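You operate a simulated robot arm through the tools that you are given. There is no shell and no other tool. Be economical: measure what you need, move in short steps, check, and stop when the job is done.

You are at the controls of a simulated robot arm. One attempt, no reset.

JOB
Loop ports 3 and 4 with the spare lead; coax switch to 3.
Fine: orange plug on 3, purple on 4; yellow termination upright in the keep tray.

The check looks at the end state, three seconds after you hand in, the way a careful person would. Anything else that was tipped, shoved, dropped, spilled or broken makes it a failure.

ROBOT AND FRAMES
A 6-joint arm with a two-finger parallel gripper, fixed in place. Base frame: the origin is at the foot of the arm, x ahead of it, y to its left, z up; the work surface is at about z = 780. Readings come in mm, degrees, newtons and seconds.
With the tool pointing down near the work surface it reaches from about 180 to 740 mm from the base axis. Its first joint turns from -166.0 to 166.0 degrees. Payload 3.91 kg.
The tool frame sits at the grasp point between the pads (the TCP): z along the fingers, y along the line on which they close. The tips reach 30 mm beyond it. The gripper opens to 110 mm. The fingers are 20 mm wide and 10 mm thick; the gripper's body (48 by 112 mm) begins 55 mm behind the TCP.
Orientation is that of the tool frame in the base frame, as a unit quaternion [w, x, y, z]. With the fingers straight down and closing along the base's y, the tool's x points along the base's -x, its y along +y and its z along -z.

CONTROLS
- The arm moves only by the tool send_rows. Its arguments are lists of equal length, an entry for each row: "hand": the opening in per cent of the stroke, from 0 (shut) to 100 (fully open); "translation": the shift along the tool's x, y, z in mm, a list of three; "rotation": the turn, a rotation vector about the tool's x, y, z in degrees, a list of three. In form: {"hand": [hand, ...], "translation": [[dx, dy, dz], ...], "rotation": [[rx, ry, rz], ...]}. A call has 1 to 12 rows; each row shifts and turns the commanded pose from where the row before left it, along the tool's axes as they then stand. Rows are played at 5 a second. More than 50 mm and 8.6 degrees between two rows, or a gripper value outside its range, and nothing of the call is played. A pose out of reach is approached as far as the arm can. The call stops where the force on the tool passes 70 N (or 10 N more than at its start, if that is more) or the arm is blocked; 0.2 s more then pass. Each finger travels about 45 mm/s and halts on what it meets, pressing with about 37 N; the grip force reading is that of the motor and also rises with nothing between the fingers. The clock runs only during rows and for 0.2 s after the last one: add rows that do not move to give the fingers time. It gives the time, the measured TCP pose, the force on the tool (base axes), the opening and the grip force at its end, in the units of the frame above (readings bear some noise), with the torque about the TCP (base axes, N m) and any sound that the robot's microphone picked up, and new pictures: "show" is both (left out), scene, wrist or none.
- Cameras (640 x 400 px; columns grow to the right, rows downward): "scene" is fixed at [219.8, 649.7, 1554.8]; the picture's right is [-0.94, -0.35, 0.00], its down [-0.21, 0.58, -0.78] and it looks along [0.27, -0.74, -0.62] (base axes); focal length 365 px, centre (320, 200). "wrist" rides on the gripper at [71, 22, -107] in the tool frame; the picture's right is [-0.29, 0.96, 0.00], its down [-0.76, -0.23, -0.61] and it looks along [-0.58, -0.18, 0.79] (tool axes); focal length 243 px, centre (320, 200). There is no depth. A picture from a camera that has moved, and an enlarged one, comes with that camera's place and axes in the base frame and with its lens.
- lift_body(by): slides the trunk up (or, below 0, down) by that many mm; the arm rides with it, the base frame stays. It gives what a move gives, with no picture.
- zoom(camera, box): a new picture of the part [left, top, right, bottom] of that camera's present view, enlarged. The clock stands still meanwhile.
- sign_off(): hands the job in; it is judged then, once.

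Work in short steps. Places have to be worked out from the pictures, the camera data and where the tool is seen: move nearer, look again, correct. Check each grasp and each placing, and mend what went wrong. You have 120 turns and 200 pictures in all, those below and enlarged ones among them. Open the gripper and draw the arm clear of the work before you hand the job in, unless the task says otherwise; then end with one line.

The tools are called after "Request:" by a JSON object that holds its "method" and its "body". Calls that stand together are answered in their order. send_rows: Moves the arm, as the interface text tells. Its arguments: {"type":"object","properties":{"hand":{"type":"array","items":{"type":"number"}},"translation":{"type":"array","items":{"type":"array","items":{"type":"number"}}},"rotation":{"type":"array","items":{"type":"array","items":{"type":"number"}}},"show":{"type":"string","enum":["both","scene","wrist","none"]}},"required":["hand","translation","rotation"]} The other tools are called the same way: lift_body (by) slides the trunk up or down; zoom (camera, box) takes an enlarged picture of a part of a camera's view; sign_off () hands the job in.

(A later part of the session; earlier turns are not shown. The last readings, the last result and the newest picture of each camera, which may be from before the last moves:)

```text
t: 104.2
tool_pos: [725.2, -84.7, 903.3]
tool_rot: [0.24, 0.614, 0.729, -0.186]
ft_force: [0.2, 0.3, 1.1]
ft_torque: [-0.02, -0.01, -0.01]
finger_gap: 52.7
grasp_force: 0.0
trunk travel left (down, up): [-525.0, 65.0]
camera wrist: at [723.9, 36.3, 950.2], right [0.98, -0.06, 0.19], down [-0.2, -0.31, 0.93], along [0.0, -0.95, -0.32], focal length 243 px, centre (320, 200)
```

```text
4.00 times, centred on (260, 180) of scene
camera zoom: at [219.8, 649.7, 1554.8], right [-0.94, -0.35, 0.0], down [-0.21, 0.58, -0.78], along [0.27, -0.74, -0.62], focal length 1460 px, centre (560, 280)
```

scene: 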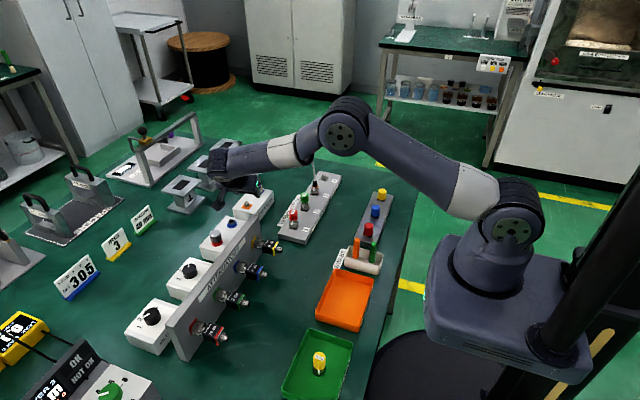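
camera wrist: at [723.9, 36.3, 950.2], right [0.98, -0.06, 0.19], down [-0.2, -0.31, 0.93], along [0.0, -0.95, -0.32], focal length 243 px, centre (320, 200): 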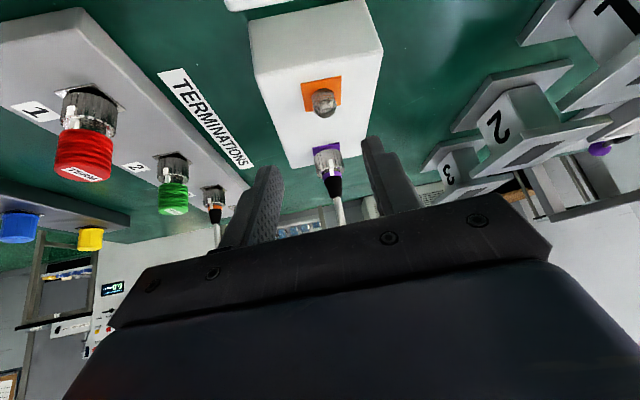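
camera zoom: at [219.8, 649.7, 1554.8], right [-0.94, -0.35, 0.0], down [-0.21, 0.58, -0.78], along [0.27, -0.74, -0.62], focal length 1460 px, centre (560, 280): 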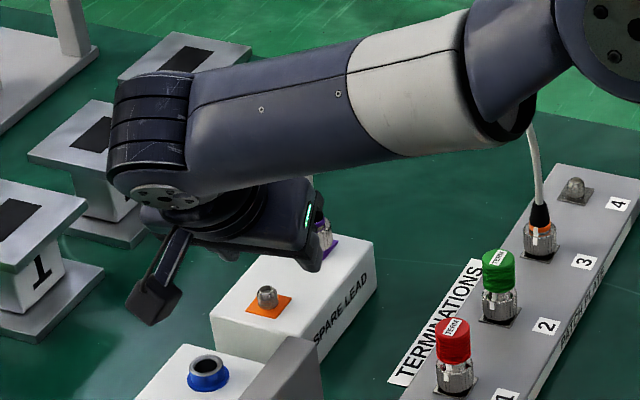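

Purple nut is at about (740,-177), 93 mm ahead with −5 mm lateral. Descending to z 865 and approaching 60 mm.

Request:
{"method": "send_rows", "body": {"hand": [50, 50, 50, 50], "translation": [[21.8, -5, 31.1], [-24.6, 0, 17.2], [-24.6, 0, 17.2], [0, 0, 0]], "rotation": [[0, 0, 0], [0, 0, 0], [0, 0, 0], [0, 0, 0]], "show": "wrist"}}

Request:
{"method": "zoom", "body": {"camera": "wrist", "box": [220, 80, 420, 220]}}

```text
t: 105.2
tool_pos: [732.6, -148.2, 869.8]
tool_rot: [0.239, 0.613, 0.729, -0.186]
ft_force: [-0.9, -0.3, 0.9]
ft_torque: [0.01, 0.01, 0.01]
finger_gap: 54.9
grasp_force: 0.0
trunk travel left (down, up): [-525.0, 65.0]
camera wrist: at [731.2, -25.6, 914.8], right [0.98, -0.06, 0.19], down [-0.2, -0.31, 0.93], along [0.0, -0.95, -0.32], focal length 243 px, centre (320, 200)
```

wrist: 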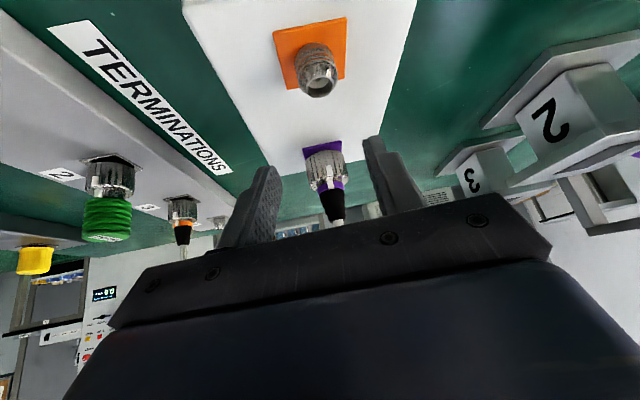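

```text
2.86 times, centred on (320, 150) of wrist
camera zoom: at [731.2, -25.6, 914.8], right [0.98, -0.06, 0.19], down [-0.2, -0.31, 0.93], along [0.0, -0.95, -0.32], focal length 693 px, centre (320, 343)
```

zoom: 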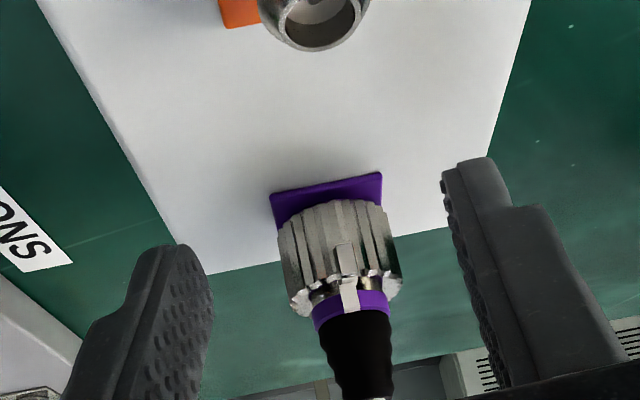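

About 14 mm more forward, 5 down, then grip.

Request:
{"method": "send_rows", "body": {"hand": [50, 50, 50, 35, 25, 15, 15, 15], "translation": [[-4.3, 1.5, 6], [-4.3, 0, 6.1], [0, 0, 0], [0, 0, 0], [0, 0, 0], [0, 0, 0], [0, 0, 0], [0, 0, 0]], "rotation": [[0, 0, 0], [0, 0, 0], [0, 0, 0], [0, 0, 0], [0, 0, 0], [0, 0, 0], [0, 0, 0], [0, 0, 0]], "show": "none"}}

Request:
{"method": "zoom", "body": {"camera": "wrist", "box": [220, 80, 420, 220]}}

```text
t: 107.0
tool_pos: [736.1, -159.4, 862.5]
tool_rot: [0.24, 0.613, 0.729, -0.188]
ft_force: [-6.9, -0.6, 0.5]
ft_torque: [-0.03, 0.27, -0.14]
finger_gap: 25.4
grasp_force: 37.1
trunk travel left (down, up): [-525.0, 65.0]
```

```text
2.86 times, centred on (320, 150) of wrist
camera zoom: at [734.6, -37.6, 908.7], right [0.98, -0.06, 0.19], down [-0.2, -0.31, 0.93], along [0.0, -0.95, -0.32], focal length 693 px, centre (320, 343)
```

zoom: 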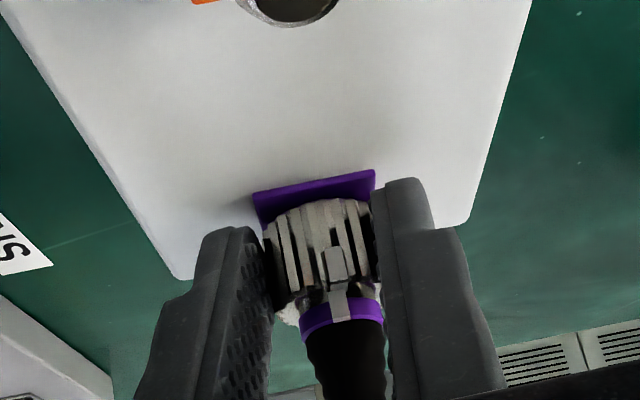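

Good grip. Unscrew 48° CCW.

Request:
{"method": "send_rows", "body": {"hand": [15, 15, 15, 15, 15, 15, 15, 15], "translation": [[0, -1.2, 0], [-0.11, -2.0, 0.08], [-0.15, -2.0, 0.0], [-0.15, -2.0, 0.0], [-0.15, -2.0, 0.0], [-0.15, -2.0, 0.0], [-0.15, -2.0, 0.0], [0, 0, 0]], "rotation": [[0, 0, 0], [-4.59, 0, -6.55], [-4.59, 0, -6.55], [-4.59, 0, -6.55], [-4.59, 0, -6.55], [-4.59, 0, -6.55], [-4.59, 0, -6.55], [0, 0, 0]], "show": "none"}}

```text
t: 108.8
tool_pos: [722.1, -168.8, 862.0]
tool_rot: [0.298, 0.264, 0.914, -0.082]
ft_force: [-26.8, -21.3, 6.4]
ft_torque: [-0.08, 0.96, -0.65]
finger_gap: 25.4
grasp_force: 37.1
trunk travel left (down, up): [-525.0, 65.0]
```

48° done with some side load; I'll open (which releases it), swing back and re-centre.

Request:
{"method": "send_rows", "body": {"hand": [30, 45, 45, 45, 45, 45, 45, 45, 45], "translation": [[0, 0, 0], [0, 0, 0], [-0.11, 2.0, 0.08], [-0.11, 2.0, 0.08], [-0.11, 2.0, 0.08], [-0.11, 2.0, 0.08], [-0.11, 2.0, 0.08], [-0.11, 2.0, 0.08], [0, 0, 0]], "rotation": [[0, 0, 0], [0, 0, 0], [4.59, 0, 6.55], [4.59, 0, 6.55], [4.59, 0, 6.55], [4.59, 0, 6.55], [4.59, 0, 6.55], [4.59, 0, 6.55], [0, 0, 0]], "show": "none"}}

Request:
{"method": "zoom", "body": {"camera": "wrist", "box": [220, 80, 420, 220]}}

```text
t: 110.8
tool_pos: [734.5, -158.8, 862.3]
tool_rot: [0.24, 0.613, 0.729, -0.186]
ft_force: [0.6, 0.8, 0.7]
ft_torque: [0.0, -0.01, 0.0]
finger_gap: 49.7
grasp_force: 0.1
trunk travel left (down, up): [-525.0, 65.0]
```

```text
2.86 times, centred on (320, 150) of wrist
camera zoom: at [733.7, -37.3, 908.4], right [0.98, -0.06, 0.19], down [-0.2, -0.31, 0.93], along [0.0, -0.95, -0.32], focal length 693 px, centre (320, 343)
```

zoom: 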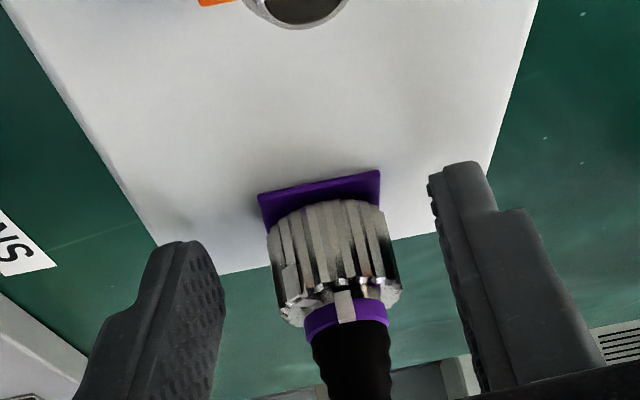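

The nut has turned. The nut is ~3.5 mm further ahead than assumed, so I correct, raise slightly, regrip and turn 48°.

Request:
{"method": "send_rows", "body": {"hand": [45, 30, 20, 15, 15, 15, 15, 15, 15, 15, 15, 15], "translation": [[-3.8, 1.2, 0.8], [0, 0, 0], [0, 0, 0], [0, 0, 0], [0, 0, 0], [-0.15, -2.0, 0.0], [-0.15, -2.0, 0.0], [-0.15, -2.0, 0.0], [-0.15, -2.0, 0.0], [-0.15, -2.0, 0.0], [-0.15, -2.0, 0.0], [0, 0, 0]], "rotation": [[0, 0, 0], [0, 0, 0], [0, 0, 0], [0, 0, 0], [0, 0, 0], [-4.59, 0, -6.55], [-4.59, 0, -6.55], [-4.59, 0, -6.55], [-4.59, 0, -6.55], [-4.59, 0, -6.55], [-4.59, 0, -6.55], [0, 0, 0]], "show": "none"}}

```text
t: 113.4
tool_pos: [725.6, -170.5, 863.4]
tool_rot: [0.298, 0.263, 0.914, -0.08]
ft_force: [-19.2, -14.4, -0.2]
ft_torque: [0.08, 0.92, -0.4]
finger_gap: 25.6
grasp_force: 37.0
trunk travel left (down, up): [-525.0, 65.0]
```

Acceptable. Next regrip and another 48° (total 144°).

Request:
{"method": "send_rows", "body": {"hand": [30, 45, 45, 45, 45, 45, 45, 45, 45], "translation": [[0, 0, 0], [0, 0, 0], [-0.11, 2.0, 0.08], [-0.11, 2.0, 0.08], [-0.11, 2.0, 0.08], [-0.11, 2.0, 0.08], [-0.11, 2.0, 0.08], [-0.11, 2.0, 0.08], [0, 0, 0]], "rotation": [[0, 0, 0], [0, 0, 0], [4.59, 0, 6.55], [4.59, 0, 6.55], [4.59, 0, 6.55], [4.59, 0, 6.55], [4.59, 0, 6.55], [4.59, 0, 6.55], [0, 0, 0]], "show": "none"}}

Request:
{"method": "zoom", "body": {"camera": "wrist", "box": [220, 80, 420, 220]}}

Request:
{"method": "zoom", "body": {"camera": "scene", "box": [210, 130, 310, 230]}}

```text
t: 115.4
tool_pos: [736.9, -160.4, 863.7]
tool_rot: [0.24, 0.613, 0.729, -0.186]
ft_force: [-0.4, 0.7, 0.4]
ft_torque: [0.05, 0.04, 0.01]
finger_gap: 49.6
grasp_force: 0.0
trunk travel left (down, up): [-525.0, 65.0]
```

```text
2.86 times, centred on (320, 150) of wrist
camera zoom: at [736.1, -39.5, 909.8], right [0.98, -0.06, 0.19], down [-0.2, -0.31, 0.93], along [0.0, -0.95, -0.32], focal length 693 px, centre (320, 343)
```

zoom: 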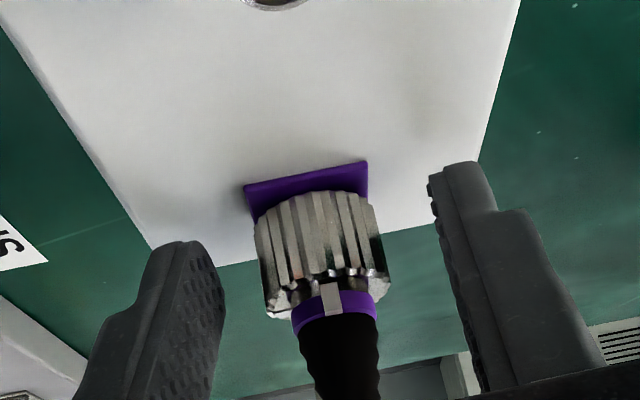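

```text
4.00 times, centred on (260, 180) of scene
camera zoom: at [219.8, 649.7, 1554.8], right [-0.94, -0.35, 0.0], down [-0.21, 0.58, -0.78], along [0.27, -0.74, -0.62], focal length 1460 px, centre (560, 280)
```

zoom: 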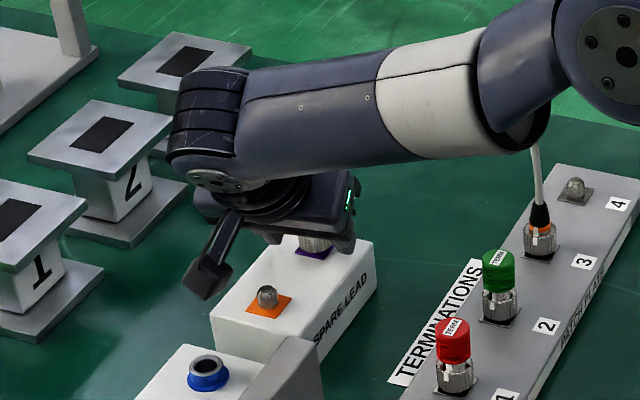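

Request:
{"method": "send_rows", "body": {"hand": [30, 20, 15, 15, 15, 15, 15, 15, 15, 15, 15], "translation": [[0, 0, 0], [0, 0, 0], [0, 0, 0], [0, 0, 0], [-0.15, -2.4, 0.0], [-0.15, -2.4, 0.0], [-0.15, -2.4, 0.0], [-0.15, -2.4, 0.0], [-0.15, -2.4, 0.0], [-0.15, -2.4, 0.0], [0, 0, 0]], "rotation": [[0, 0, 0], [0, 0, 0], [0, 0, 0], [0, 0, 0], [-4.59, 0, -6.55], [-4.59, 0, -6.55], [-4.59, 0, -6.55], [-4.59, 0, -6.55], [-4.59, 0, -6.55], [-4.59, 0, -6.55], [0, 0, 0]], "show": "none"}}

Request:
{"method": "send_rows", "body": {"hand": [15, 15, 15], "translation": [[-0.86, 0, -1.23], [-0.86, 0, -1.23], [0, 0, 0]], "rotation": [[0, 0, 0], [0, 0, 0], [0, 0, 0]], "show": "none"}}

```text
t: 117.8
tool_pos: [722.5, -171.2, 863.3]
tool_rot: [0.299, 0.262, 0.914, -0.08]
ft_force: [-13.0, -1.4, -2.5]
ft_torque: [0.43, 1.04, -0.15]
finger_gap: 26.1
grasp_force: 36.6
trunk travel left (down, up): [-525.0, 65.0]
```

```text
t: 118.6
tool_pos: [725.8, -170.1, 868.2]
tool_rot: [0.302, 0.261, 0.914, -0.08]
ft_force: [-6.7, -1.3, -0.2]
ft_torque: [-0.03, 0.15, -0.08]
finger_gap: 26.1
grasp_force: 36.5
trunk travel left (down, up): [-525.0, 65.0]
```

It came free. Lifting 36 mm and checking.

Request:
{"method": "send_rows", "body": {"hand": [15, 15, 15, 15, 15], "translation": [[-4.6, 0, -6.6], [-5.7, 0, -8.2], [-5.7, 0, -8.2], [-5.7, 0, -8.2], [0, 0, 0]], "rotation": [[0, 0, 0], [0, 0, 0], [0, 0, 0], [0, 0, 0], [0, 0, 0]]}}

Request:
{"method": "zoom", "body": {"camera": "wrist", "box": [220, 80, 420, 220]}}

Request:
{"method": "zoom", "body": {"camera": "scene", "box": [210, 120, 340, 220]}}

```text
t: 119.8
tool_pos: [724.1, -168.6, 906.7]
tool_rot: [0.301, 0.261, 0.914, -0.08]
ft_force: [-0.1, -0.3, 0.1]
ft_torque: [0.03, 0.0, -0.01]
finger_gap: 25.9
grasp_force: 37.2
trunk travel left (down, up): [-525.0, 65.0]
camera wrist: at [632.4, -88.0, 950.4], right [0.7, 0.69, 0.18], down [0.09, -0.34, 0.94], along [0.71, -0.64, -0.3], focal length 243 px, centre (320, 200)
```

scene: 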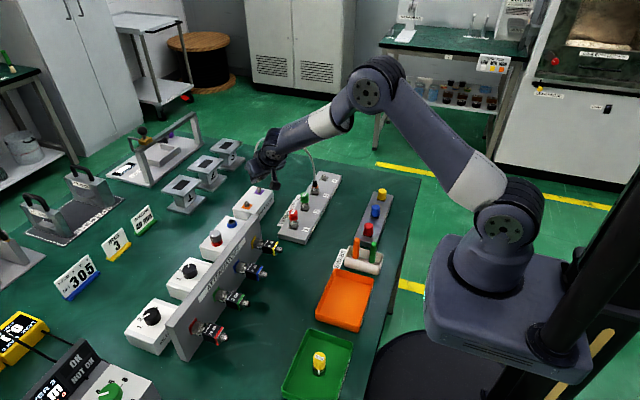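
wrist: 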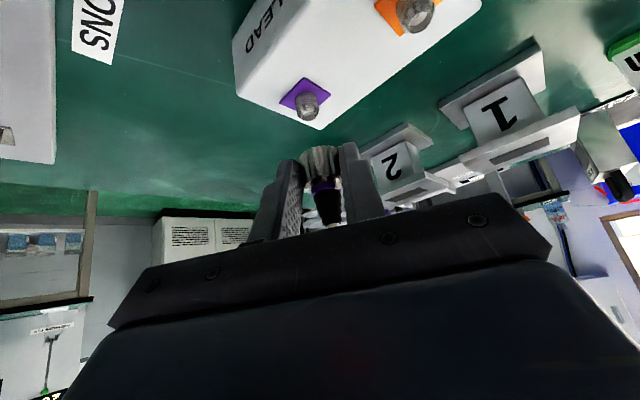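

```text
2.86 times, centred on (320, 150) of wrist
camera zoom: at [632.4, -88.0, 950.4], right [0.7, 0.69, 0.18], down [0.09, -0.34, 0.94], along [0.71, -0.64, -0.3], focal length 693 px, centre (320, 343)
```

zoom: 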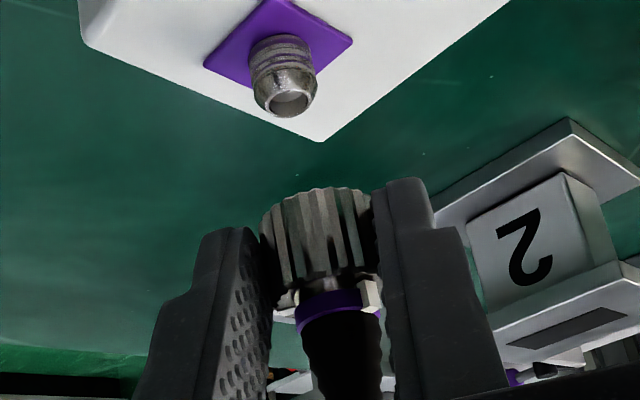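

```text
4.00 times, centred on (275, 170) of scene
camera zoom: at [219.8, 649.7, 1554.8], right [-0.94, -0.35, 0.0], down [-0.21, 0.58, -0.78], along [0.27, -0.74, -0.62], focal length 1460 px, centre (500, 320)
```

zoom: 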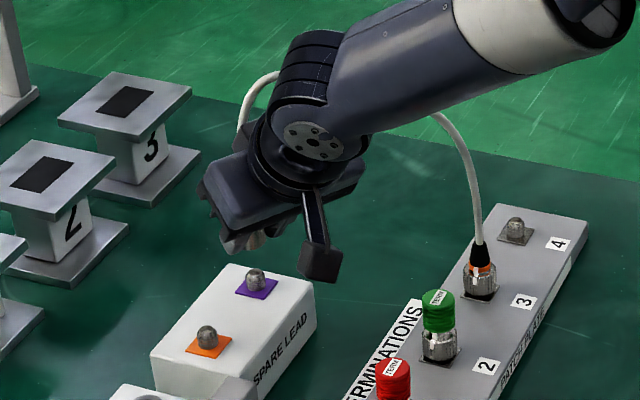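

Purple is free. The cable must end on the gripper's front side, so I'll carry the plug around the near (−x) side of orange: lift, move back over the terminations, and rotate with reduced tilt to avoid a wrist singularity.

Request:
{"method": "send_rows", "body": {"hand": [15, 15, 15, 15, 15, 15, 15, 15, 15], "translation": [[-14, 0, -19], [-14, 0, -19], [26.4, -15.5, -19.3], [26.4, -15.5, -19.3], [26.4, -15.5, -19.3], [26.4, -15.5, -19.3], [26.4, -15.5, -19.3], [0, 0, 0], [0, 0, 0]], "rotation": [[0, 0, 0], [0, 0, 0], [0, 0, 0], [0, 0, 0], [0, 0, 0], [0, 0, 0], [0, 0, 0], [0, 7.5, 0], [0, 7.5, 0]]}}

Request:
{"method": "zoom", "body": {"camera": "scene", "box": [230, 100, 360, 220]}}

```text
t: 121.8
tool_pos: [542.7, -152.9, 951.7]
tool_rot: [0.178, 0.269, 0.945, -0.045]
ft_force: [0.6, -0.4, -0.6]
ft_torque: [-0.02, 0.05, -0.08]
finger_gap: 25.8
grasp_force: 37.3
out of reach, approached as far as the arm can: row 8
trunk travel left (down, up): [-525.0, 65.0]
camera wrist: at [463.6, -79.7, 1025.6], right [0.73, 0.67, 0.12], down [0.29, -0.46, 0.84], along [0.62, -0.58, -0.53], focal length 243 px, centre (320, 200)
```

scene: 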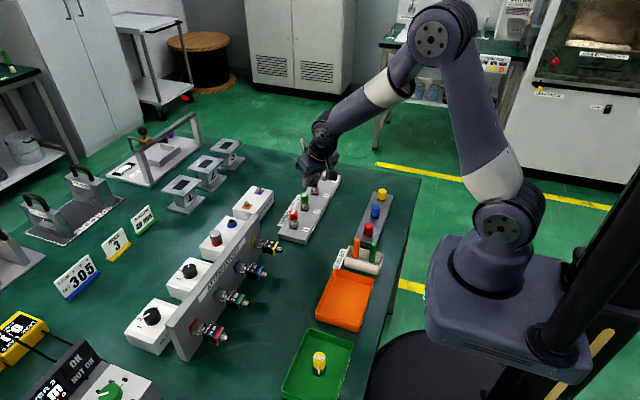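
wrist: 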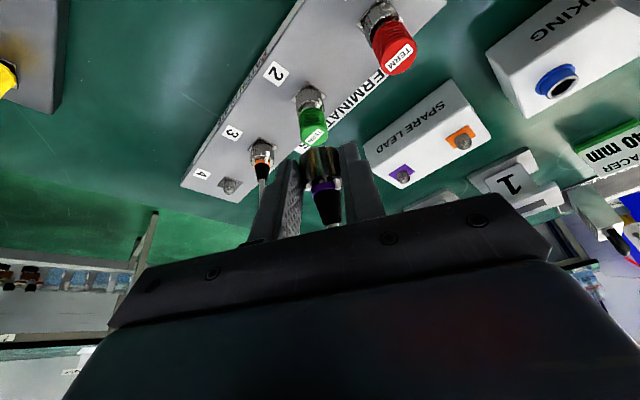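

```text
3.33 times, centred on (295, 160) of scene
camera zoom: at [219.8, 649.7, 1554.8], right [-0.94, -0.35, 0.0], down [-0.21, 0.58, -0.78], along [0.27, -0.74, -0.62], focal length 1217 px, centre (403, 333)
```

zoom: 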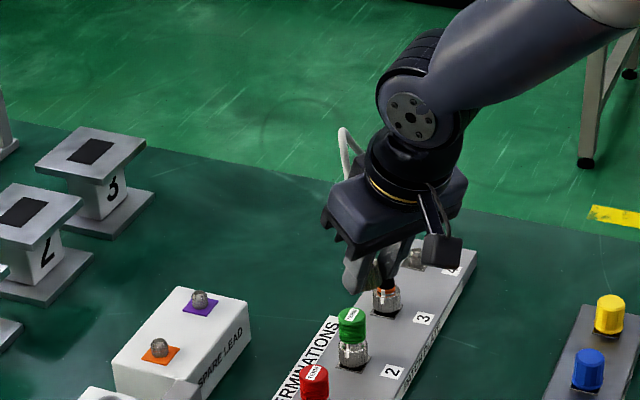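

Clear so far. Rotate CCW 46° and carry on around the near side of orange.

Request:
{"method": "send_rows", "body": {"hand": [15, 15, 15, 15, 15, 15, 15, 15, 15, 15, 15, 15], "translation": [[0, 0, 0], [0, 0, 0], [0, 0, 0], [0, 0, 0], [0, 0, 0], [0, 0, 0], [25.5, -24.8, -9.8], [25.5, -24.8, -9.8], [25.5, -24.8, -9.8], [10.2, -40.6, -3.9], [10.2, -40.6, -3.9], [0, 0, 0]], "rotation": [[-2.75, 0, -7.16], [-2.75, 0, -7.16], [-2.75, 0, -7.16], [-2.75, 0, -7.16], [-2.75, 0, -7.16], [-2.75, 0, -7.16], [0, 0, 0], [0, 0, 0], [0, 0, 0], [0, 0, 0], [0, 0, 0], [0, 0, 0]]}}

Request:
{"method": "zoom", "body": {"camera": "scene", "box": [230, 100, 390, 220]}}

```text
t: 124.4
tool_pos: [480.9, -330.0, 949.1]
tool_rot: [0.185, -0.122, 0.975, 0.027]
ft_force: [0.0, -0.5, -0.7]
ft_torque: [0.0, 0.03, 0.0]
finger_gap: 25.9
grasp_force: 37.1
trunk travel left (down, up): [-525.0, 65.0]
camera wrist: at [373.3, -336.0, 1022.1], right [0.03, 0.99, 0.11], down [0.53, -0.11, 0.84], along [0.85, 0.04, -0.53], focal length 243 px, centre (320, 200)
```

scene: 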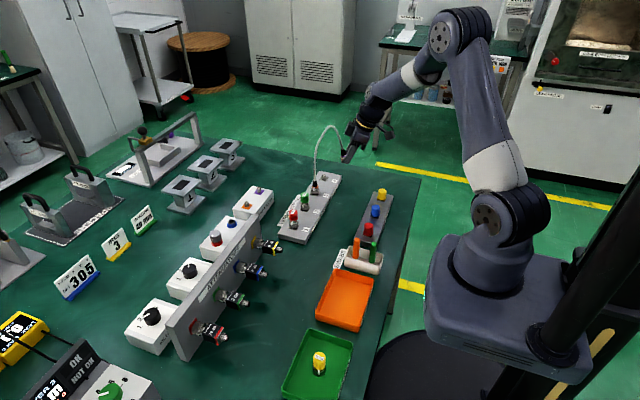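
wrist: 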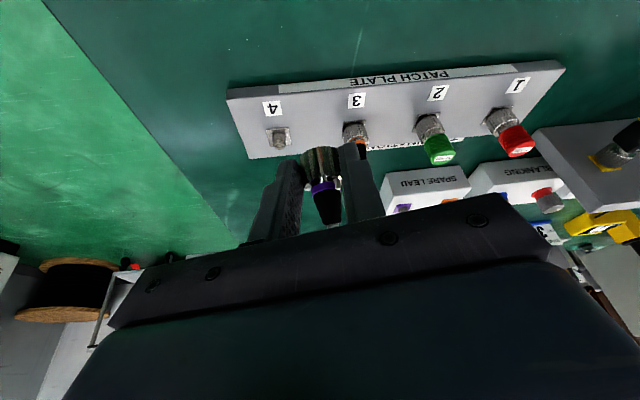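

```text
3.33 times, centred on (310, 160) of scene
camera zoom: at [219.8, 649.7, 1554.8], right [-0.94, -0.35, 0.0], down [-0.21, 0.58, -0.78], along [0.27, -0.74, -0.62], focal length 1217 px, centre (353, 333)
```

zoom: 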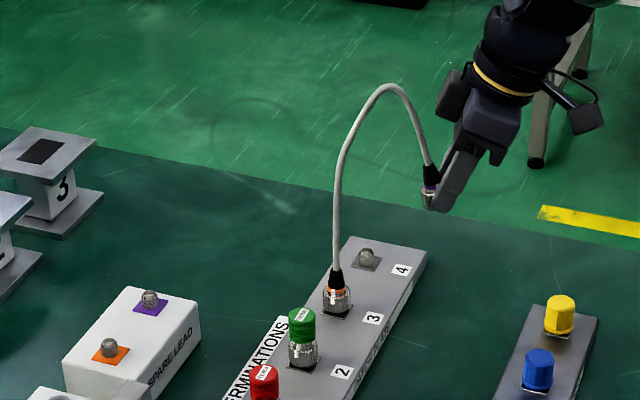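

Great, cable is on the correct side. Re-tilt, rotate to α≈235 and move above port 4.

Request:
{"method": "send_rows", "body": {"hand": [15, 15, 15, 15, 15, 15, 15, 15, 15, 15, 15], "translation": [[0, 0, 0], [0, 0, 0], [0, 0, 0], [0, 0, 0], [0, 0, 0], [0, 0, 0], [0, 0, 0], [-3, -33.7, 2.2], [-3, -33.7, 2.2], [-3, -33.7, 2.2], [0, 0, 0]], "rotation": [[0, -7.5, 0], [0, -7.5, 0], [-4.73, 0, -6.45], [-4.73, 0, -6.45], [-4.73, 0, -6.45], [-4.73, 0, -6.45], [-4.73, 0, -6.45], [0, 0, 0], [0, 0, 0], [0, 0, 0], [0, 0, 0]]}}

Request:
{"method": "zoom", "body": {"camera": "scene", "box": [270, 110, 370, 210]}}

Request:
{"method": "zoom", "body": {"camera": "wrist", "box": [220, 60, 420, 200]}}

```text
t: 126.8
tool_pos: [570.8, -381.3, 948.1]
tool_rot: [0.28, -0.434, 0.844, 0.144]
ft_force: [0.0, -0.8, -0.5]
ft_torque: [0.02, 0.03, 0.02]
finger_gap: 25.8
grasp_force: 36.9
trunk travel left (down, up): [-525.0, 65.0]
camera wrist: at [482.3, -466.9, 990.8], right [-0.64, 0.75, 0.17], down [0.33, 0.06, 0.94], along [0.69, 0.66, -0.29], focal length 243 px, centre (320, 200)
```

scene: 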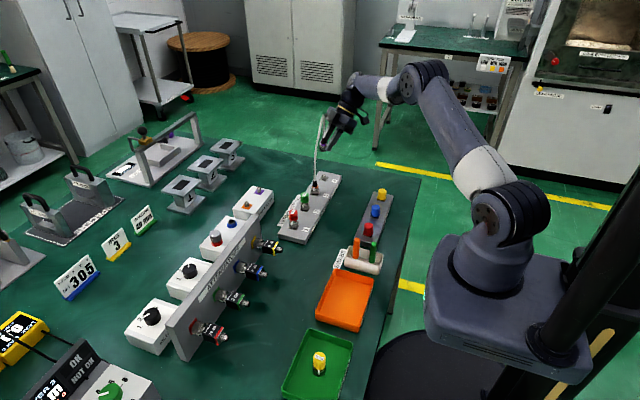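
wrist: 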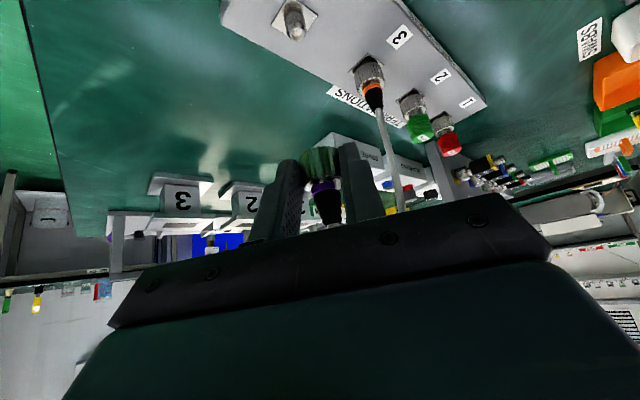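

```text
4.00 times, centred on (320, 160) of scene
camera zoom: at [219.8, 649.7, 1554.8], right [-0.94, -0.35, 0.0], down [-0.21, 0.58, -0.78], along [0.27, -0.74, -0.62], focal length 1460 px, centre (320, 360)
```

zoom: 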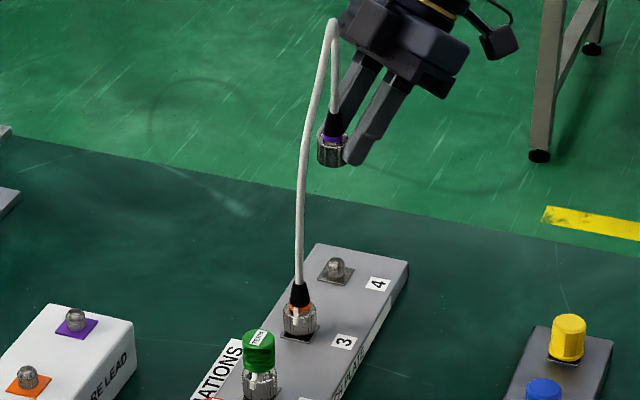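

```text
2.86 times, centred on (320, 130) of wrist
camera zoom: at [482.3, -466.9, 990.8], right [-0.64, 0.75, 0.17], down [0.33, 0.06, 0.94], along [0.69, 0.66, -0.29], focal length 693 px, centre (320, 400)
```

zoom: 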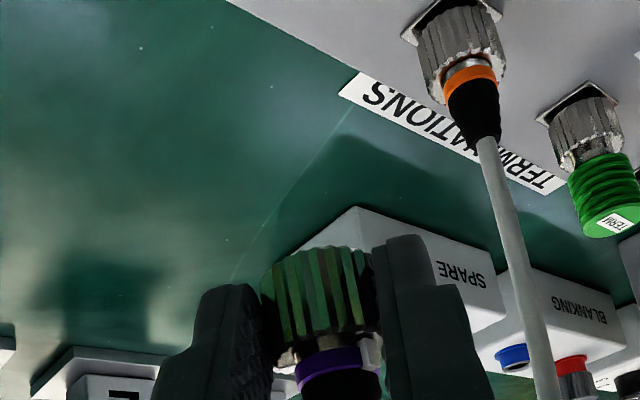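

Descending to just above port 4 (with a −4 mm x correction), then checking alignment.

Request:
{"method": "send_rows", "body": {"hand": [15, 15, 15], "translation": [[24.7, 3.3, 29.6], [22.8, 0, 31], [0, 0, 0]], "rotation": [[0, 0, 0], [0, 0, 0], [0, 0, 0]], "show": "none"}}

Request:
{"method": "zoom", "body": {"camera": "scene", "box": [300, 150, 350, 200]}}

Request:
{"method": "zoom", "body": {"camera": "wrist", "box": [240, 80, 400, 200]}}

```text
t: 127.6
tool_pos: [566.3, -378.5, 870.2]
tool_rot: [0.279, -0.434, 0.845, 0.144]
ft_force: [0.0, 0.7, -0.2]
ft_torque: [-0.02, 0.0, 0.01]
finger_gap: 25.8
grasp_force: 36.8
trunk travel left (down, up): [-525.0, 65.0]
```

```text
8.00 times, centred on (325, 175) of scene
camera zoom: at [219.8, 649.7, 1554.8], right [-0.94, -0.35, 0.0], down [-0.21, 0.58, -0.78], along [0.27, -0.74, -0.62], focal length 2920 px, centre (280, 400)
```

zoom: 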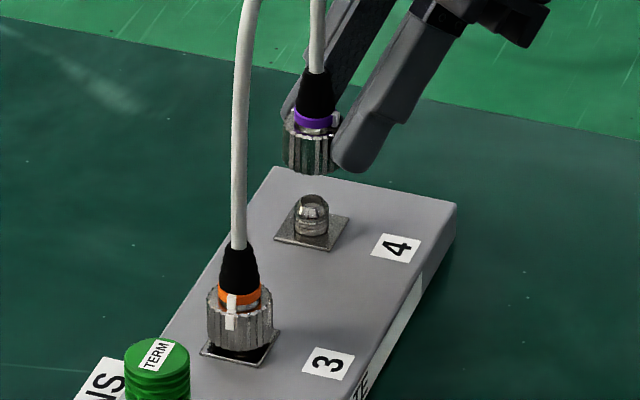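

```text
3.33 times, centred on (320, 140) of wrist
camera zoom: at [477.6, -464.8, 912.3], right [-0.64, 0.75, 0.17], down [0.33, 0.06, 0.94], along [0.69, 0.66, -0.29], focal length 809 px, centre (320, 400)
```

zoom: 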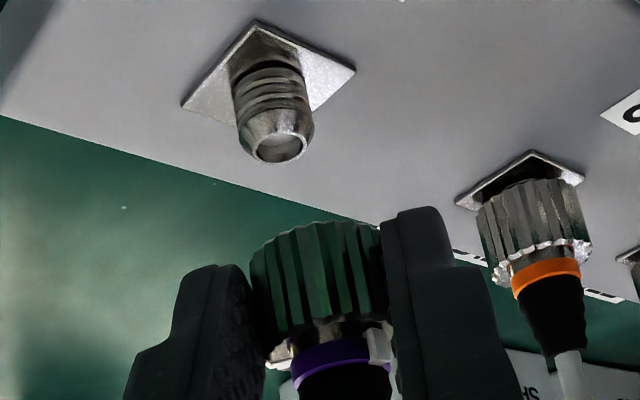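

Estimate: nut is off by about (−2,+1) mm. I'll correct and descend 24 mm.

Request:
{"method": "send_rows", "body": {"hand": [15, 15, 15, 15, 15, 15], "translation": [[-0.3, -2.3, 0.2], [3.55, 0, 4.84], [3.55, 0, 4.84], [3.55, 0, 4.84], [3.55, 0, 4.84], [0, 0, 0]], "rotation": [[0, 0, 0], [0, 0, 0], [0, 0, 0], [0, 0, 0], [0, 0, 0], [0, 0, 0]], "show": "none"}}

Request:
{"method": "zoom", "body": {"camera": "wrist", "box": [240, 80, 400, 200]}}

Request:
{"method": "zoom", "body": {"camera": "scene", "box": [300, 150, 350, 200]}}

```text
t: 129.0
tool_pos: [569.2, -379.4, 847.8]
tool_rot: [0.28, -0.433, 0.845, 0.144]
ft_force: [-0.3, 0.3, -0.8]
ft_torque: [0.0, 0.01, 0.04]
finger_gap: 25.8
grasp_force: 37.4
trunk travel left (down, up): [-525.0, 65.0]
```

```text
3.33 times, centred on (320, 140) of wrist
camera zoom: at [479.3, -465.5, 890.7], right [-0.64, 0.75, 0.17], down [0.33, 0.07, 0.94], along [0.69, 0.66, -0.29], focal length 809 px, centre (320, 400)
```

zoom: 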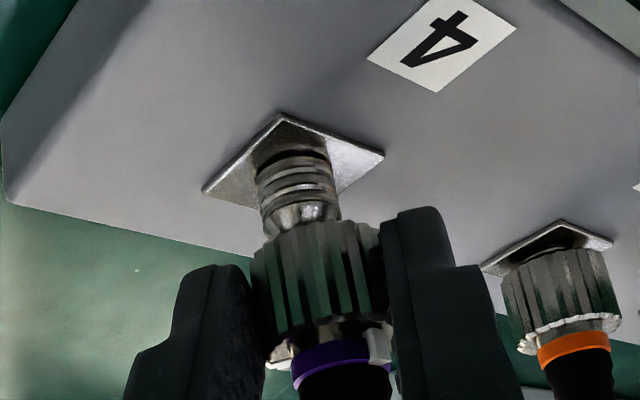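

```text
8.00 times, centred on (325, 175) of scene
camera zoom: at [219.8, 649.7, 1554.8], right [-0.94, -0.35, 0.0], down [-0.21, 0.58, -0.78], along [0.27, -0.74, -0.62], focal length 2920 px, centre (280, 400)
```

zoom: 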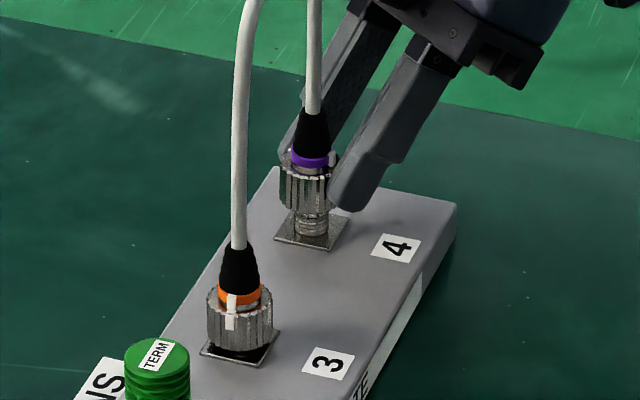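

Good alignment, with the nut over the stub tip. Slight correction and continue down.

Request:
{"method": "send_rows", "body": {"hand": [15, 15, 15, 15, 15], "translation": [[0.4, -1, -0.3], [2.4, 0, 3.2], [2.4, 0, 3.2], [1.2, 0, 1.6], [0, 0, 0]], "rotation": [[0, 0, 0], [0, 0, 0], [0, 0, 0], [0, 0, 0], [0, 0, 0]], "show": "none"}}

Request:
{"method": "zoom", "body": {"camera": "wrist", "box": [240, 80, 400, 200]}}

```text
t: 130.2
tool_pos: [568.3, -380.2, 839.1]
tool_rot: [0.28, -0.433, 0.845, 0.144]
ft_force: [-0.9, -1.9, -0.1]
ft_torque: [-0.04, 0.04, 0.01]
finger_gap: 25.9
grasp_force: 37.0
trunk travel left (down, up): [-525.0, 65.0]
```

```text
3.33 times, centred on (320, 140) of wrist
camera zoom: at [480.5, -467.0, 882.0], right [-0.64, 0.75, 0.17], down [0.33, 0.07, 0.94], along [0.69, 0.66, -0.29], focal length 809 px, centre (320, 400)
```

zoom: 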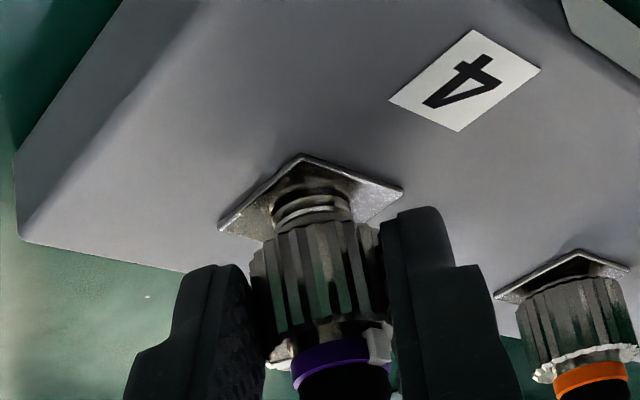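

Sleeving smoothly. Lowering further until contact.

Request:
{"method": "send_rows", "body": {"hand": [15, 15, 15, 15], "translation": [[1.2, 0, 1.6], [0.9, 0, 1.2], [0.6, 0, 0.8], [0, 0, 0]], "rotation": [[0, 0, 0], [0, 0, 0], [0, 0, 0], [0, 0, 0]], "show": "none"}}

```text
t: 131.2
tool_pos: [568.4, -380.4, 834.0]
tool_rot: [0.28, -0.433, 0.845, 0.144]
ft_force: [0.5, -0.2, 3.3]
ft_torque: [0.04, -0.05, -0.02]
finger_gap: 25.8
grasp_force: 36.8
trunk travel left (down, up): [-525.0, 65.0]
```

Light contact at 3 N. Tighten clockwise 40°.

Request:
{"method": "send_rows", "body": {"hand": [15, 15, 15, 15, 15, 15, 15], "translation": [[0.3, 2.3, 0.6], [-0.07, 2.3, 0.18], [-0.07, 2.3, 0.18], [-0.07, 2.3, 0.18], [-0.07, 2.3, 0.18], [0, 0, 0], [0, 0, 0]], "rotation": [[4.73, 0, 6.45], [4.73, 0, 6.45], [4.73, 0, 6.45], [4.73, 0, 6.45], [4.73, 0, 6.45], [0, 0, 0], [0, 0, 0]], "show": "none"}}

Request:
{"method": "zoom", "body": {"camera": "scene", "box": [300, 150, 350, 200]}}

```text
t: 132.8
tool_pos: [561.4, -369.7, 835.4]
tool_rot: [0.312, -0.117, 0.942, 0.042]
ft_force: [-12.3, -1.8, 4.9]
ft_torque: [-0.16, 0.51, 0.06]
finger_gap: 25.5
grasp_force: 36.9
trunk travel left (down, up): [-525.0, 65.0]
```

```text
8.00 times, centred on (325, 175) of scene
camera zoom: at [219.8, 649.7, 1554.8], right [-0.94, -0.35, 0.0], down [-0.21, 0.58, -0.78], along [0.27, -0.74, -0.62], focal length 2920 px, centre (280, 400)
```

zoom: 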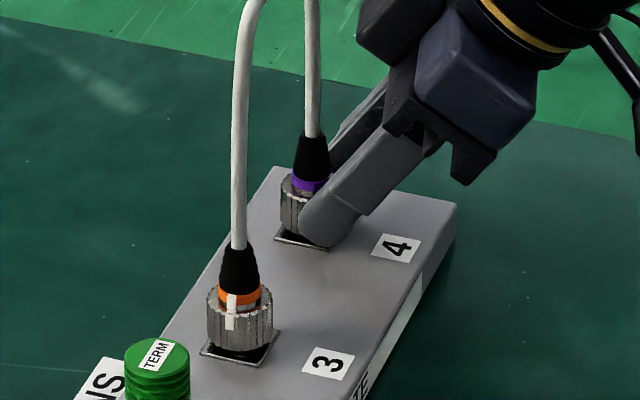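

Good. Open, swing back CCW 48°, and look.

Request:
{"method": "send_rows", "body": {"hand": [30, 45, 45, 45, 45, 45, 45, 45, 45], "translation": [[0, 0, 0], [0, 0, 0], [-0.13, -2.3, 0.1], [-0.13, -2.3, 0.1], [-0.13, -2.3, 0.1], [-0.13, -2.3, 0.1], [-0.13, -2.3, 0.1], [-0.13, -2.3, 0.1], [0, 0, 0]], "rotation": [[0, 0, 0], [0, 0, 0], [-4.73, 0, -6.45], [-4.73, 0, -6.45], [-4.73, 0, -6.45], [-4.73, 0, -6.45], [-4.73, 0, -6.45], [-4.73, 0, -6.45], [0, 0, 0]], "show": "none"}}

Request:
{"method": "zoom", "body": {"camera": "scene", "box": [300, 150, 350, 200]}}

Request:
{"method": "zoom", "body": {"camera": "wrist", "box": [220, 80, 420, 220]}}

```text
t: 134.8
tool_pos: [570.2, -380.7, 832.7]
tool_rot: [0.269, -0.492, 0.812, 0.163]
ft_force: [-0.3, 0.8, 0.8]
ft_torque: [0.0, 0.02, -0.02]
finger_gap: 49.4
grasp_force: 0.0
trunk travel left (down, up): [-525.0, 65.0]
```

```text
8.00 times, centred on (325, 175) of scene
camera zoom: at [219.8, 649.7, 1554.8], right [-0.94, -0.35, 0.0], down [-0.21, 0.58, -0.78], along [0.27, -0.74, -0.62], focal length 2920 px, centre (280, 400)
```

zoom: 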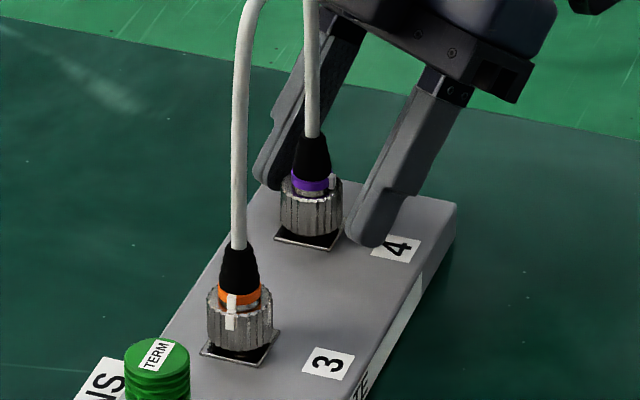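

```text
2.86 times, centred on (320, 150) of wrist
camera zoom: at [495.8, -478.6, 875.6], right [-0.74, 0.65, 0.17], down [0.32, 0.11, 0.94], along [0.59, 0.75, -0.29], focal length 693 px, centre (320, 343)
```

zoom: 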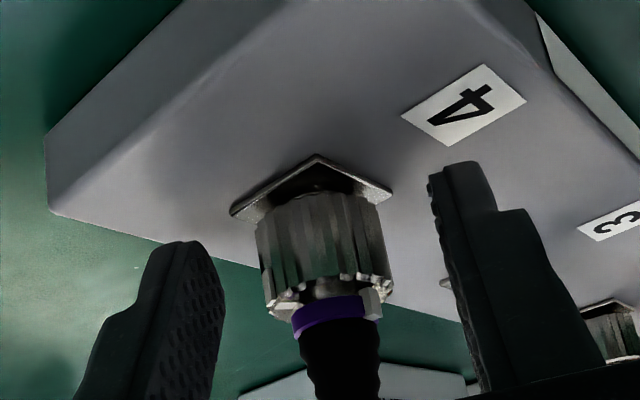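

Purple sits well on port 4. Grip and turn CW 56°.

Request:
{"method": "send_rows", "body": {"hand": [30, 20, 15, 15, 15, 15, 15, 15, 15, 15, 15, 15], "translation": [[-0.6, 0, -0.8], [0, 0, 0], [0, 0, 0], [0, 0, 0], [-0.1, 2.3, 0.14], [-0.1, 2.3, 0.14], [-0.1, 2.3, 0.14], [-0.1, 2.3, 0.14], [-0.1, 2.3, 0.14], [-0.1, 2.3, 0.14], [-0.1, 2.3, 0.14], [0, 0, 0]], "rotation": [[0, 0, 0], [0, 0, 0], [0, 0, 0], [0, 0, 0], [4.73, 0, 6.45], [4.73, 0, 6.45], [4.73, 0, 6.45], [4.73, 0, 6.45], [4.73, 0, 6.45], [4.73, 0, 6.45], [4.73, 0, 6.45], [0, 0, 0]], "show": "none"}}

Request:
{"method": "send_rows", "body": {"hand": [30, 45, 45, 45, 45, 45, 45, 45, 45, 45], "translation": [[0, 0, 0], [0, 0, 0], [-0.13, -2.3, 0.1], [-0.13, -2.3, 0.1], [-0.13, -2.3, 0.1], [-0.13, -2.3, 0.1], [-0.13, -2.3, 0.1], [-0.13, -2.3, 0.1], [-0.13, -2.3, 0.1], [0, 0, 0]], "rotation": [[0, 0, 0], [0, 0, 0], [-4.73, 0, -6.45], [-4.73, 0, -6.45], [-4.73, 0, -6.45], [-4.73, 0, -6.45], [-4.73, 0, -6.45], [-4.73, 0, -6.45], [-4.73, 0, -6.45], [0, 0, 0]], "show": "none"}}

Request:
{"method": "zoom", "body": {"camera": "scene", "box": [300, 150, 350, 200]}}

Request:
{"method": "zoom", "body": {"camera": "wrist", "box": [220, 80, 420, 220]}}

```text
t: 137.4
tool_pos: [562.2, -367.1, 833.8]
tool_rot: [0.312, -0.051, 0.948, 0.02]
ft_force: [2.6, 11.5, -2.1]
ft_torque: [0.1, -0.27, 0.21]
finger_gap: 25.6
grasp_force: 37.1
trunk travel left (down, up): [-525.0, 65.0]
```

```text
t: 139.6
tool_pos: [570.7, -381.8, 833.3]
tool_rot: [0.269, -0.492, 0.812, 0.163]
ft_force: [0.3, -0.3, -0.6]
ft_torque: [0.0, 0.03, 0.01]
finger_gap: 49.5
grasp_force: 0.1
trunk travel left (down, up): [-525.0, 65.0]
```

```text
8.00 times, centred on (325, 175) of scene
camera zoom: at [219.8, 649.7, 1554.8], right [-0.94, -0.35, 0.0], down [-0.21, 0.58, -0.78], along [0.27, -0.74, -0.62], focal length 2920 px, centre (280, 400)
```

zoom: 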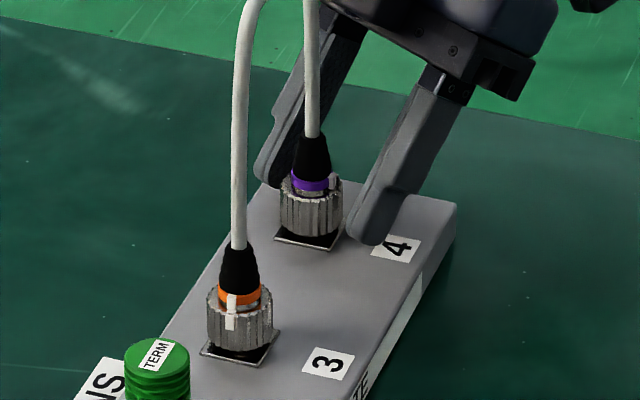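

```text
2.86 times, centred on (320, 150) of wrist
camera zoom: at [495.5, -479.0, 876.5], right [-0.74, 0.65, 0.17], down [0.32, 0.11, 0.94], along [0.59, 0.75, -0.29], focal length 693 px, centre (320, 343)
```

zoom: 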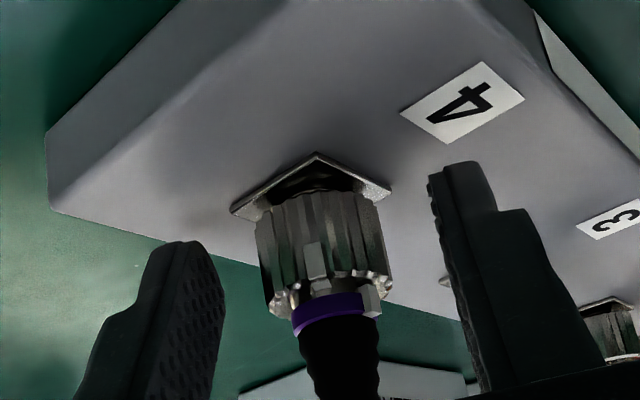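

The nut mark is visible, about 60° short of the body mark. Grip and turn CW 64°.

Request:
{"method": "send_rows", "body": {"hand": [30, 20, 15, 15, 15, 15, 15, 15, 15, 15, 15, 15], "translation": [[0, 0, 0], [0, 0, 0], [0, 0, 0], [-0.1, 2.3, 0.12], [-0.1, 2.3, 0.12], [-0.1, 2.3, 0.12], [-0.1, 2.3, 0.12], [-0.1, 2.3, 0.12], [-0.1, 2.3, 0.12], [-0.1, 2.3, 0.12], [-0.1, 2.3, 0.12], [0, 0, 0]], "rotation": [[0, 0, 0], [0, 0, 0], [0, 0, 0], [4.73, 0, 6.45], [4.73, 0, 6.45], [4.73, 0, 6.45], [4.73, 0, 6.45], [4.73, 0, 6.45], [4.73, 0, 6.45], [4.73, 0, 6.45], [4.73, 0, 6.45], [0, 0, 0]], "show": "none"}}

Request:
{"method": "send_rows", "body": {"hand": [30, 45, 45, 45, 45, 45, 45, 45, 45, 45, 45], "translation": [[0, 0, 0], [0, 0, 0], [-0.13, -2.3, 0.1], [-0.13, -2.3, 0.1], [-0.13, -2.3, 0.1], [-0.13, -2.3, 0.1], [-0.13, -2.3, 0.1], [-0.13, -2.3, 0.1], [-0.13, -2.3, 0.1], [-0.13, -2.3, 0.1], [0, 0, 0]], "rotation": [[0, 0, 0], [0, 0, 0], [-4.73, 0, -6.45], [-4.73, 0, -6.45], [-4.73, 0, -6.45], [-4.73, 0, -6.45], [-4.73, 0, -6.45], [-4.73, 0, -6.45], [-4.73, 0, -6.45], [-4.73, 0, -6.45], [0, 0, 0]], "show": "none"}}

Request:
{"method": "zoom", "body": {"camera": "scene", "box": [305, 155, 345, 190]}}

Request:
{"method": "zoom", "body": {"camera": "wrist", "box": [220, 80, 420, 220]}}

```text
t: 142.2
tool_pos: [560.4, -364.1, 834.4]
tool_rot: [0.313, 0.015, 0.95, -0.001]
ft_force: [9.0, 7.5, 8.4]
ft_torque: [0.02, -0.49, 0.19]
finger_gap: 25.8
grasp_force: 36.7
trunk travel left (down, up): [-525.0, 65.0]
```

```text
t: 144.6
tool_pos: [569.4, -381.6, 832.9]
tool_rot: [0.27, -0.492, 0.812, 0.163]
ft_force: [0.5, 0.1, -0.1]
ft_torque: [-0.01, 0.01, 0.01]
finger_gap: 49.4
grasp_force: 0.0
trunk travel left (down, up): [-525.0, 65.0]
```

```text
11.43 times, centred on (325, 172) of scene
camera zoom: at [219.8, 649.7, 1554.8], right [-0.94, -0.35, 0.0], down [-0.21, 0.58, -0.78], along [0.27, -0.74, -0.62], focal length 4172 px, centre (263, 514)
```

zoom: 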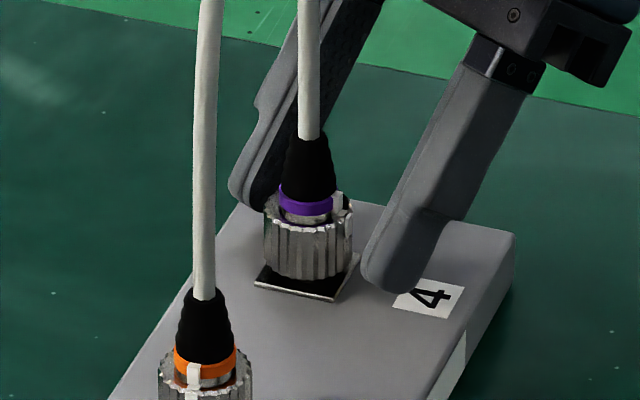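

```text
2.86 times, centred on (320, 150) of wrist
camera zoom: at [494.5, -479.2, 876.6], right [-0.74, 0.65, 0.17], down [0.32, 0.11, 0.94], along [0.59, 0.75, -0.29], focal length 693 px, centre (320, 343)
```

zoom: 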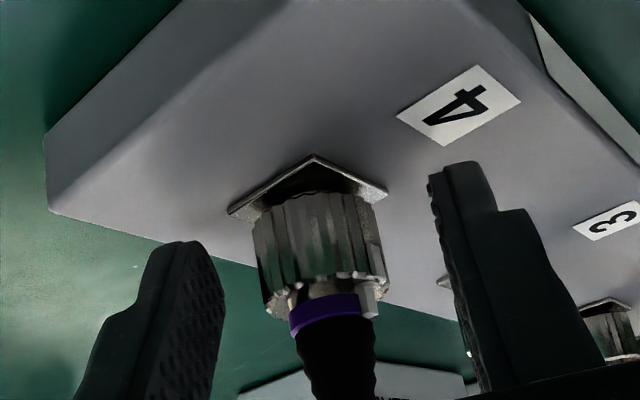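

Nearly aligned. One more CW nudge of 24° to reach the stop.

Request:
{"method": "send_rows", "body": {"hand": [30, 20, 15, 15, 15, 15, 15, 15], "translation": [[0, 0, 0], [0, 0, 0], [0, 0, 0], [0, 0, 0], [-0.1, 2.3, 0.12], [-0.1, 2.3, 0.12], [-0.1, 2.3, 0.12], [0, 0, 0]], "rotation": [[0, 0, 0], [0, 0, 0], [0, 0, 0], [0, 0, 0], [4.73, 0, 6.45], [4.73, 0, 6.45], [4.73, 0, 6.45], [0, 0, 0]], "show": "none"}}

Request:
{"method": "send_rows", "body": {"hand": [30, 48, 48], "translation": [[0, 0, 0], [0, 0, 0], [0, 0, 0]], "rotation": [[0, 0, 0], [0, 0, 0], [0, 0, 0]], "show": "none"}}

Request:
{"method": "zoom", "body": {"camera": "wrist", "box": [220, 80, 420, 220]}}

```text
t: 146.4
tool_pos: [563.7, -376.9, 834.1]
tool_rot: [0.297, -0.311, 0.897, 0.105]
ft_force: [6.2, -4.8, 5.0]
ft_torque: [0.03, -0.18, -0.13]
finger_gap: 25.4
grasp_force: 36.8
trunk travel left (down, up): [-525.0, 65.0]
```

```text
t: 147.2
tool_pos: [564.3, -376.4, 833.7]
tool_rot: [0.297, -0.311, 0.897, 0.104]
ft_force: [-0.8, -0.2, 0.3]
ft_torque: [0.03, -0.05, 0.0]
finger_gap: 52.6
grasp_force: 0.2
trunk travel left (down, up): [-525.0, 65.0]
```

```text
2.86 times, centred on (320, 150) of wrist
camera zoom: at [455.5, -435.6, 876.2], right [-0.41, 0.89, 0.18], down [0.34, -0.03, 0.94], along [0.85, 0.45, -0.29], focal length 693 px, centre (320, 343)
```

zoom: 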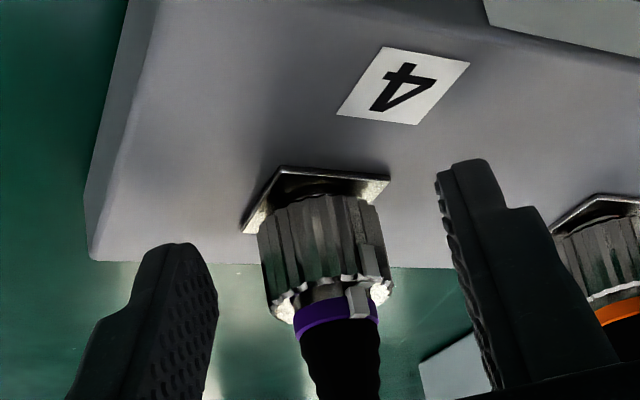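

The marks are about aligned. I'll do a quick hold test: grip and pull up 2 mm.

Request:
{"method": "send_rows", "body": {"hand": [30, 20, 15, 15, 15, 15], "translation": [[0, 0, 0], [0, 0, 0], [0, 0, 0], [0, 0, 0], [-1.2, 0, -1.6], [0, 0, 0]], "rotation": [[0, 0, 0], [0, 0, 0], [0, 0, 0], [0, 0, 0], [0, 0, 0], [0, 0, 0]], "show": "none"}}

Request:
{"method": "send_rows", "body": {"hand": [15, 15, 15, 15, 15], "translation": [[1.2, 0, 1.6], [-0.1, 2.3, 0.1], [-0.1, 2.3, 0.1], [-0.1, 2.3, 0.1], [0, 0, 0]], "rotation": [[0, 0, 0], [4.73, 0, 6.45], [4.73, 0, 6.45], [4.73, 0, 6.45], [0, 0, 0]], "show": "none"}}

```text
t: 148.6
tool_pos: [564.4, -376.5, 833.9]
tool_rot: [0.296, -0.31, 0.897, 0.105]
ft_force: [3.6, -3.1, -13.0]
ft_torque: [-0.3, -0.05, -0.1]
finger_gap: 25.4
grasp_force: 36.9
trunk travel left (down, up): [-525.0, 65.0]
```

```text
t: 149.8
tool_pos: [563.3, -369.7, 833.8]
tool_rot: [0.311, -0.117, 0.942, 0.041]
ft_force: [-1.7, 4.8, 4.6]
ft_torque: [0.1, -0.07, 0.26]
finger_gap: 25.8
grasp_force: 36.7
trunk travel left (down, up): [-525.0, 65.0]
```

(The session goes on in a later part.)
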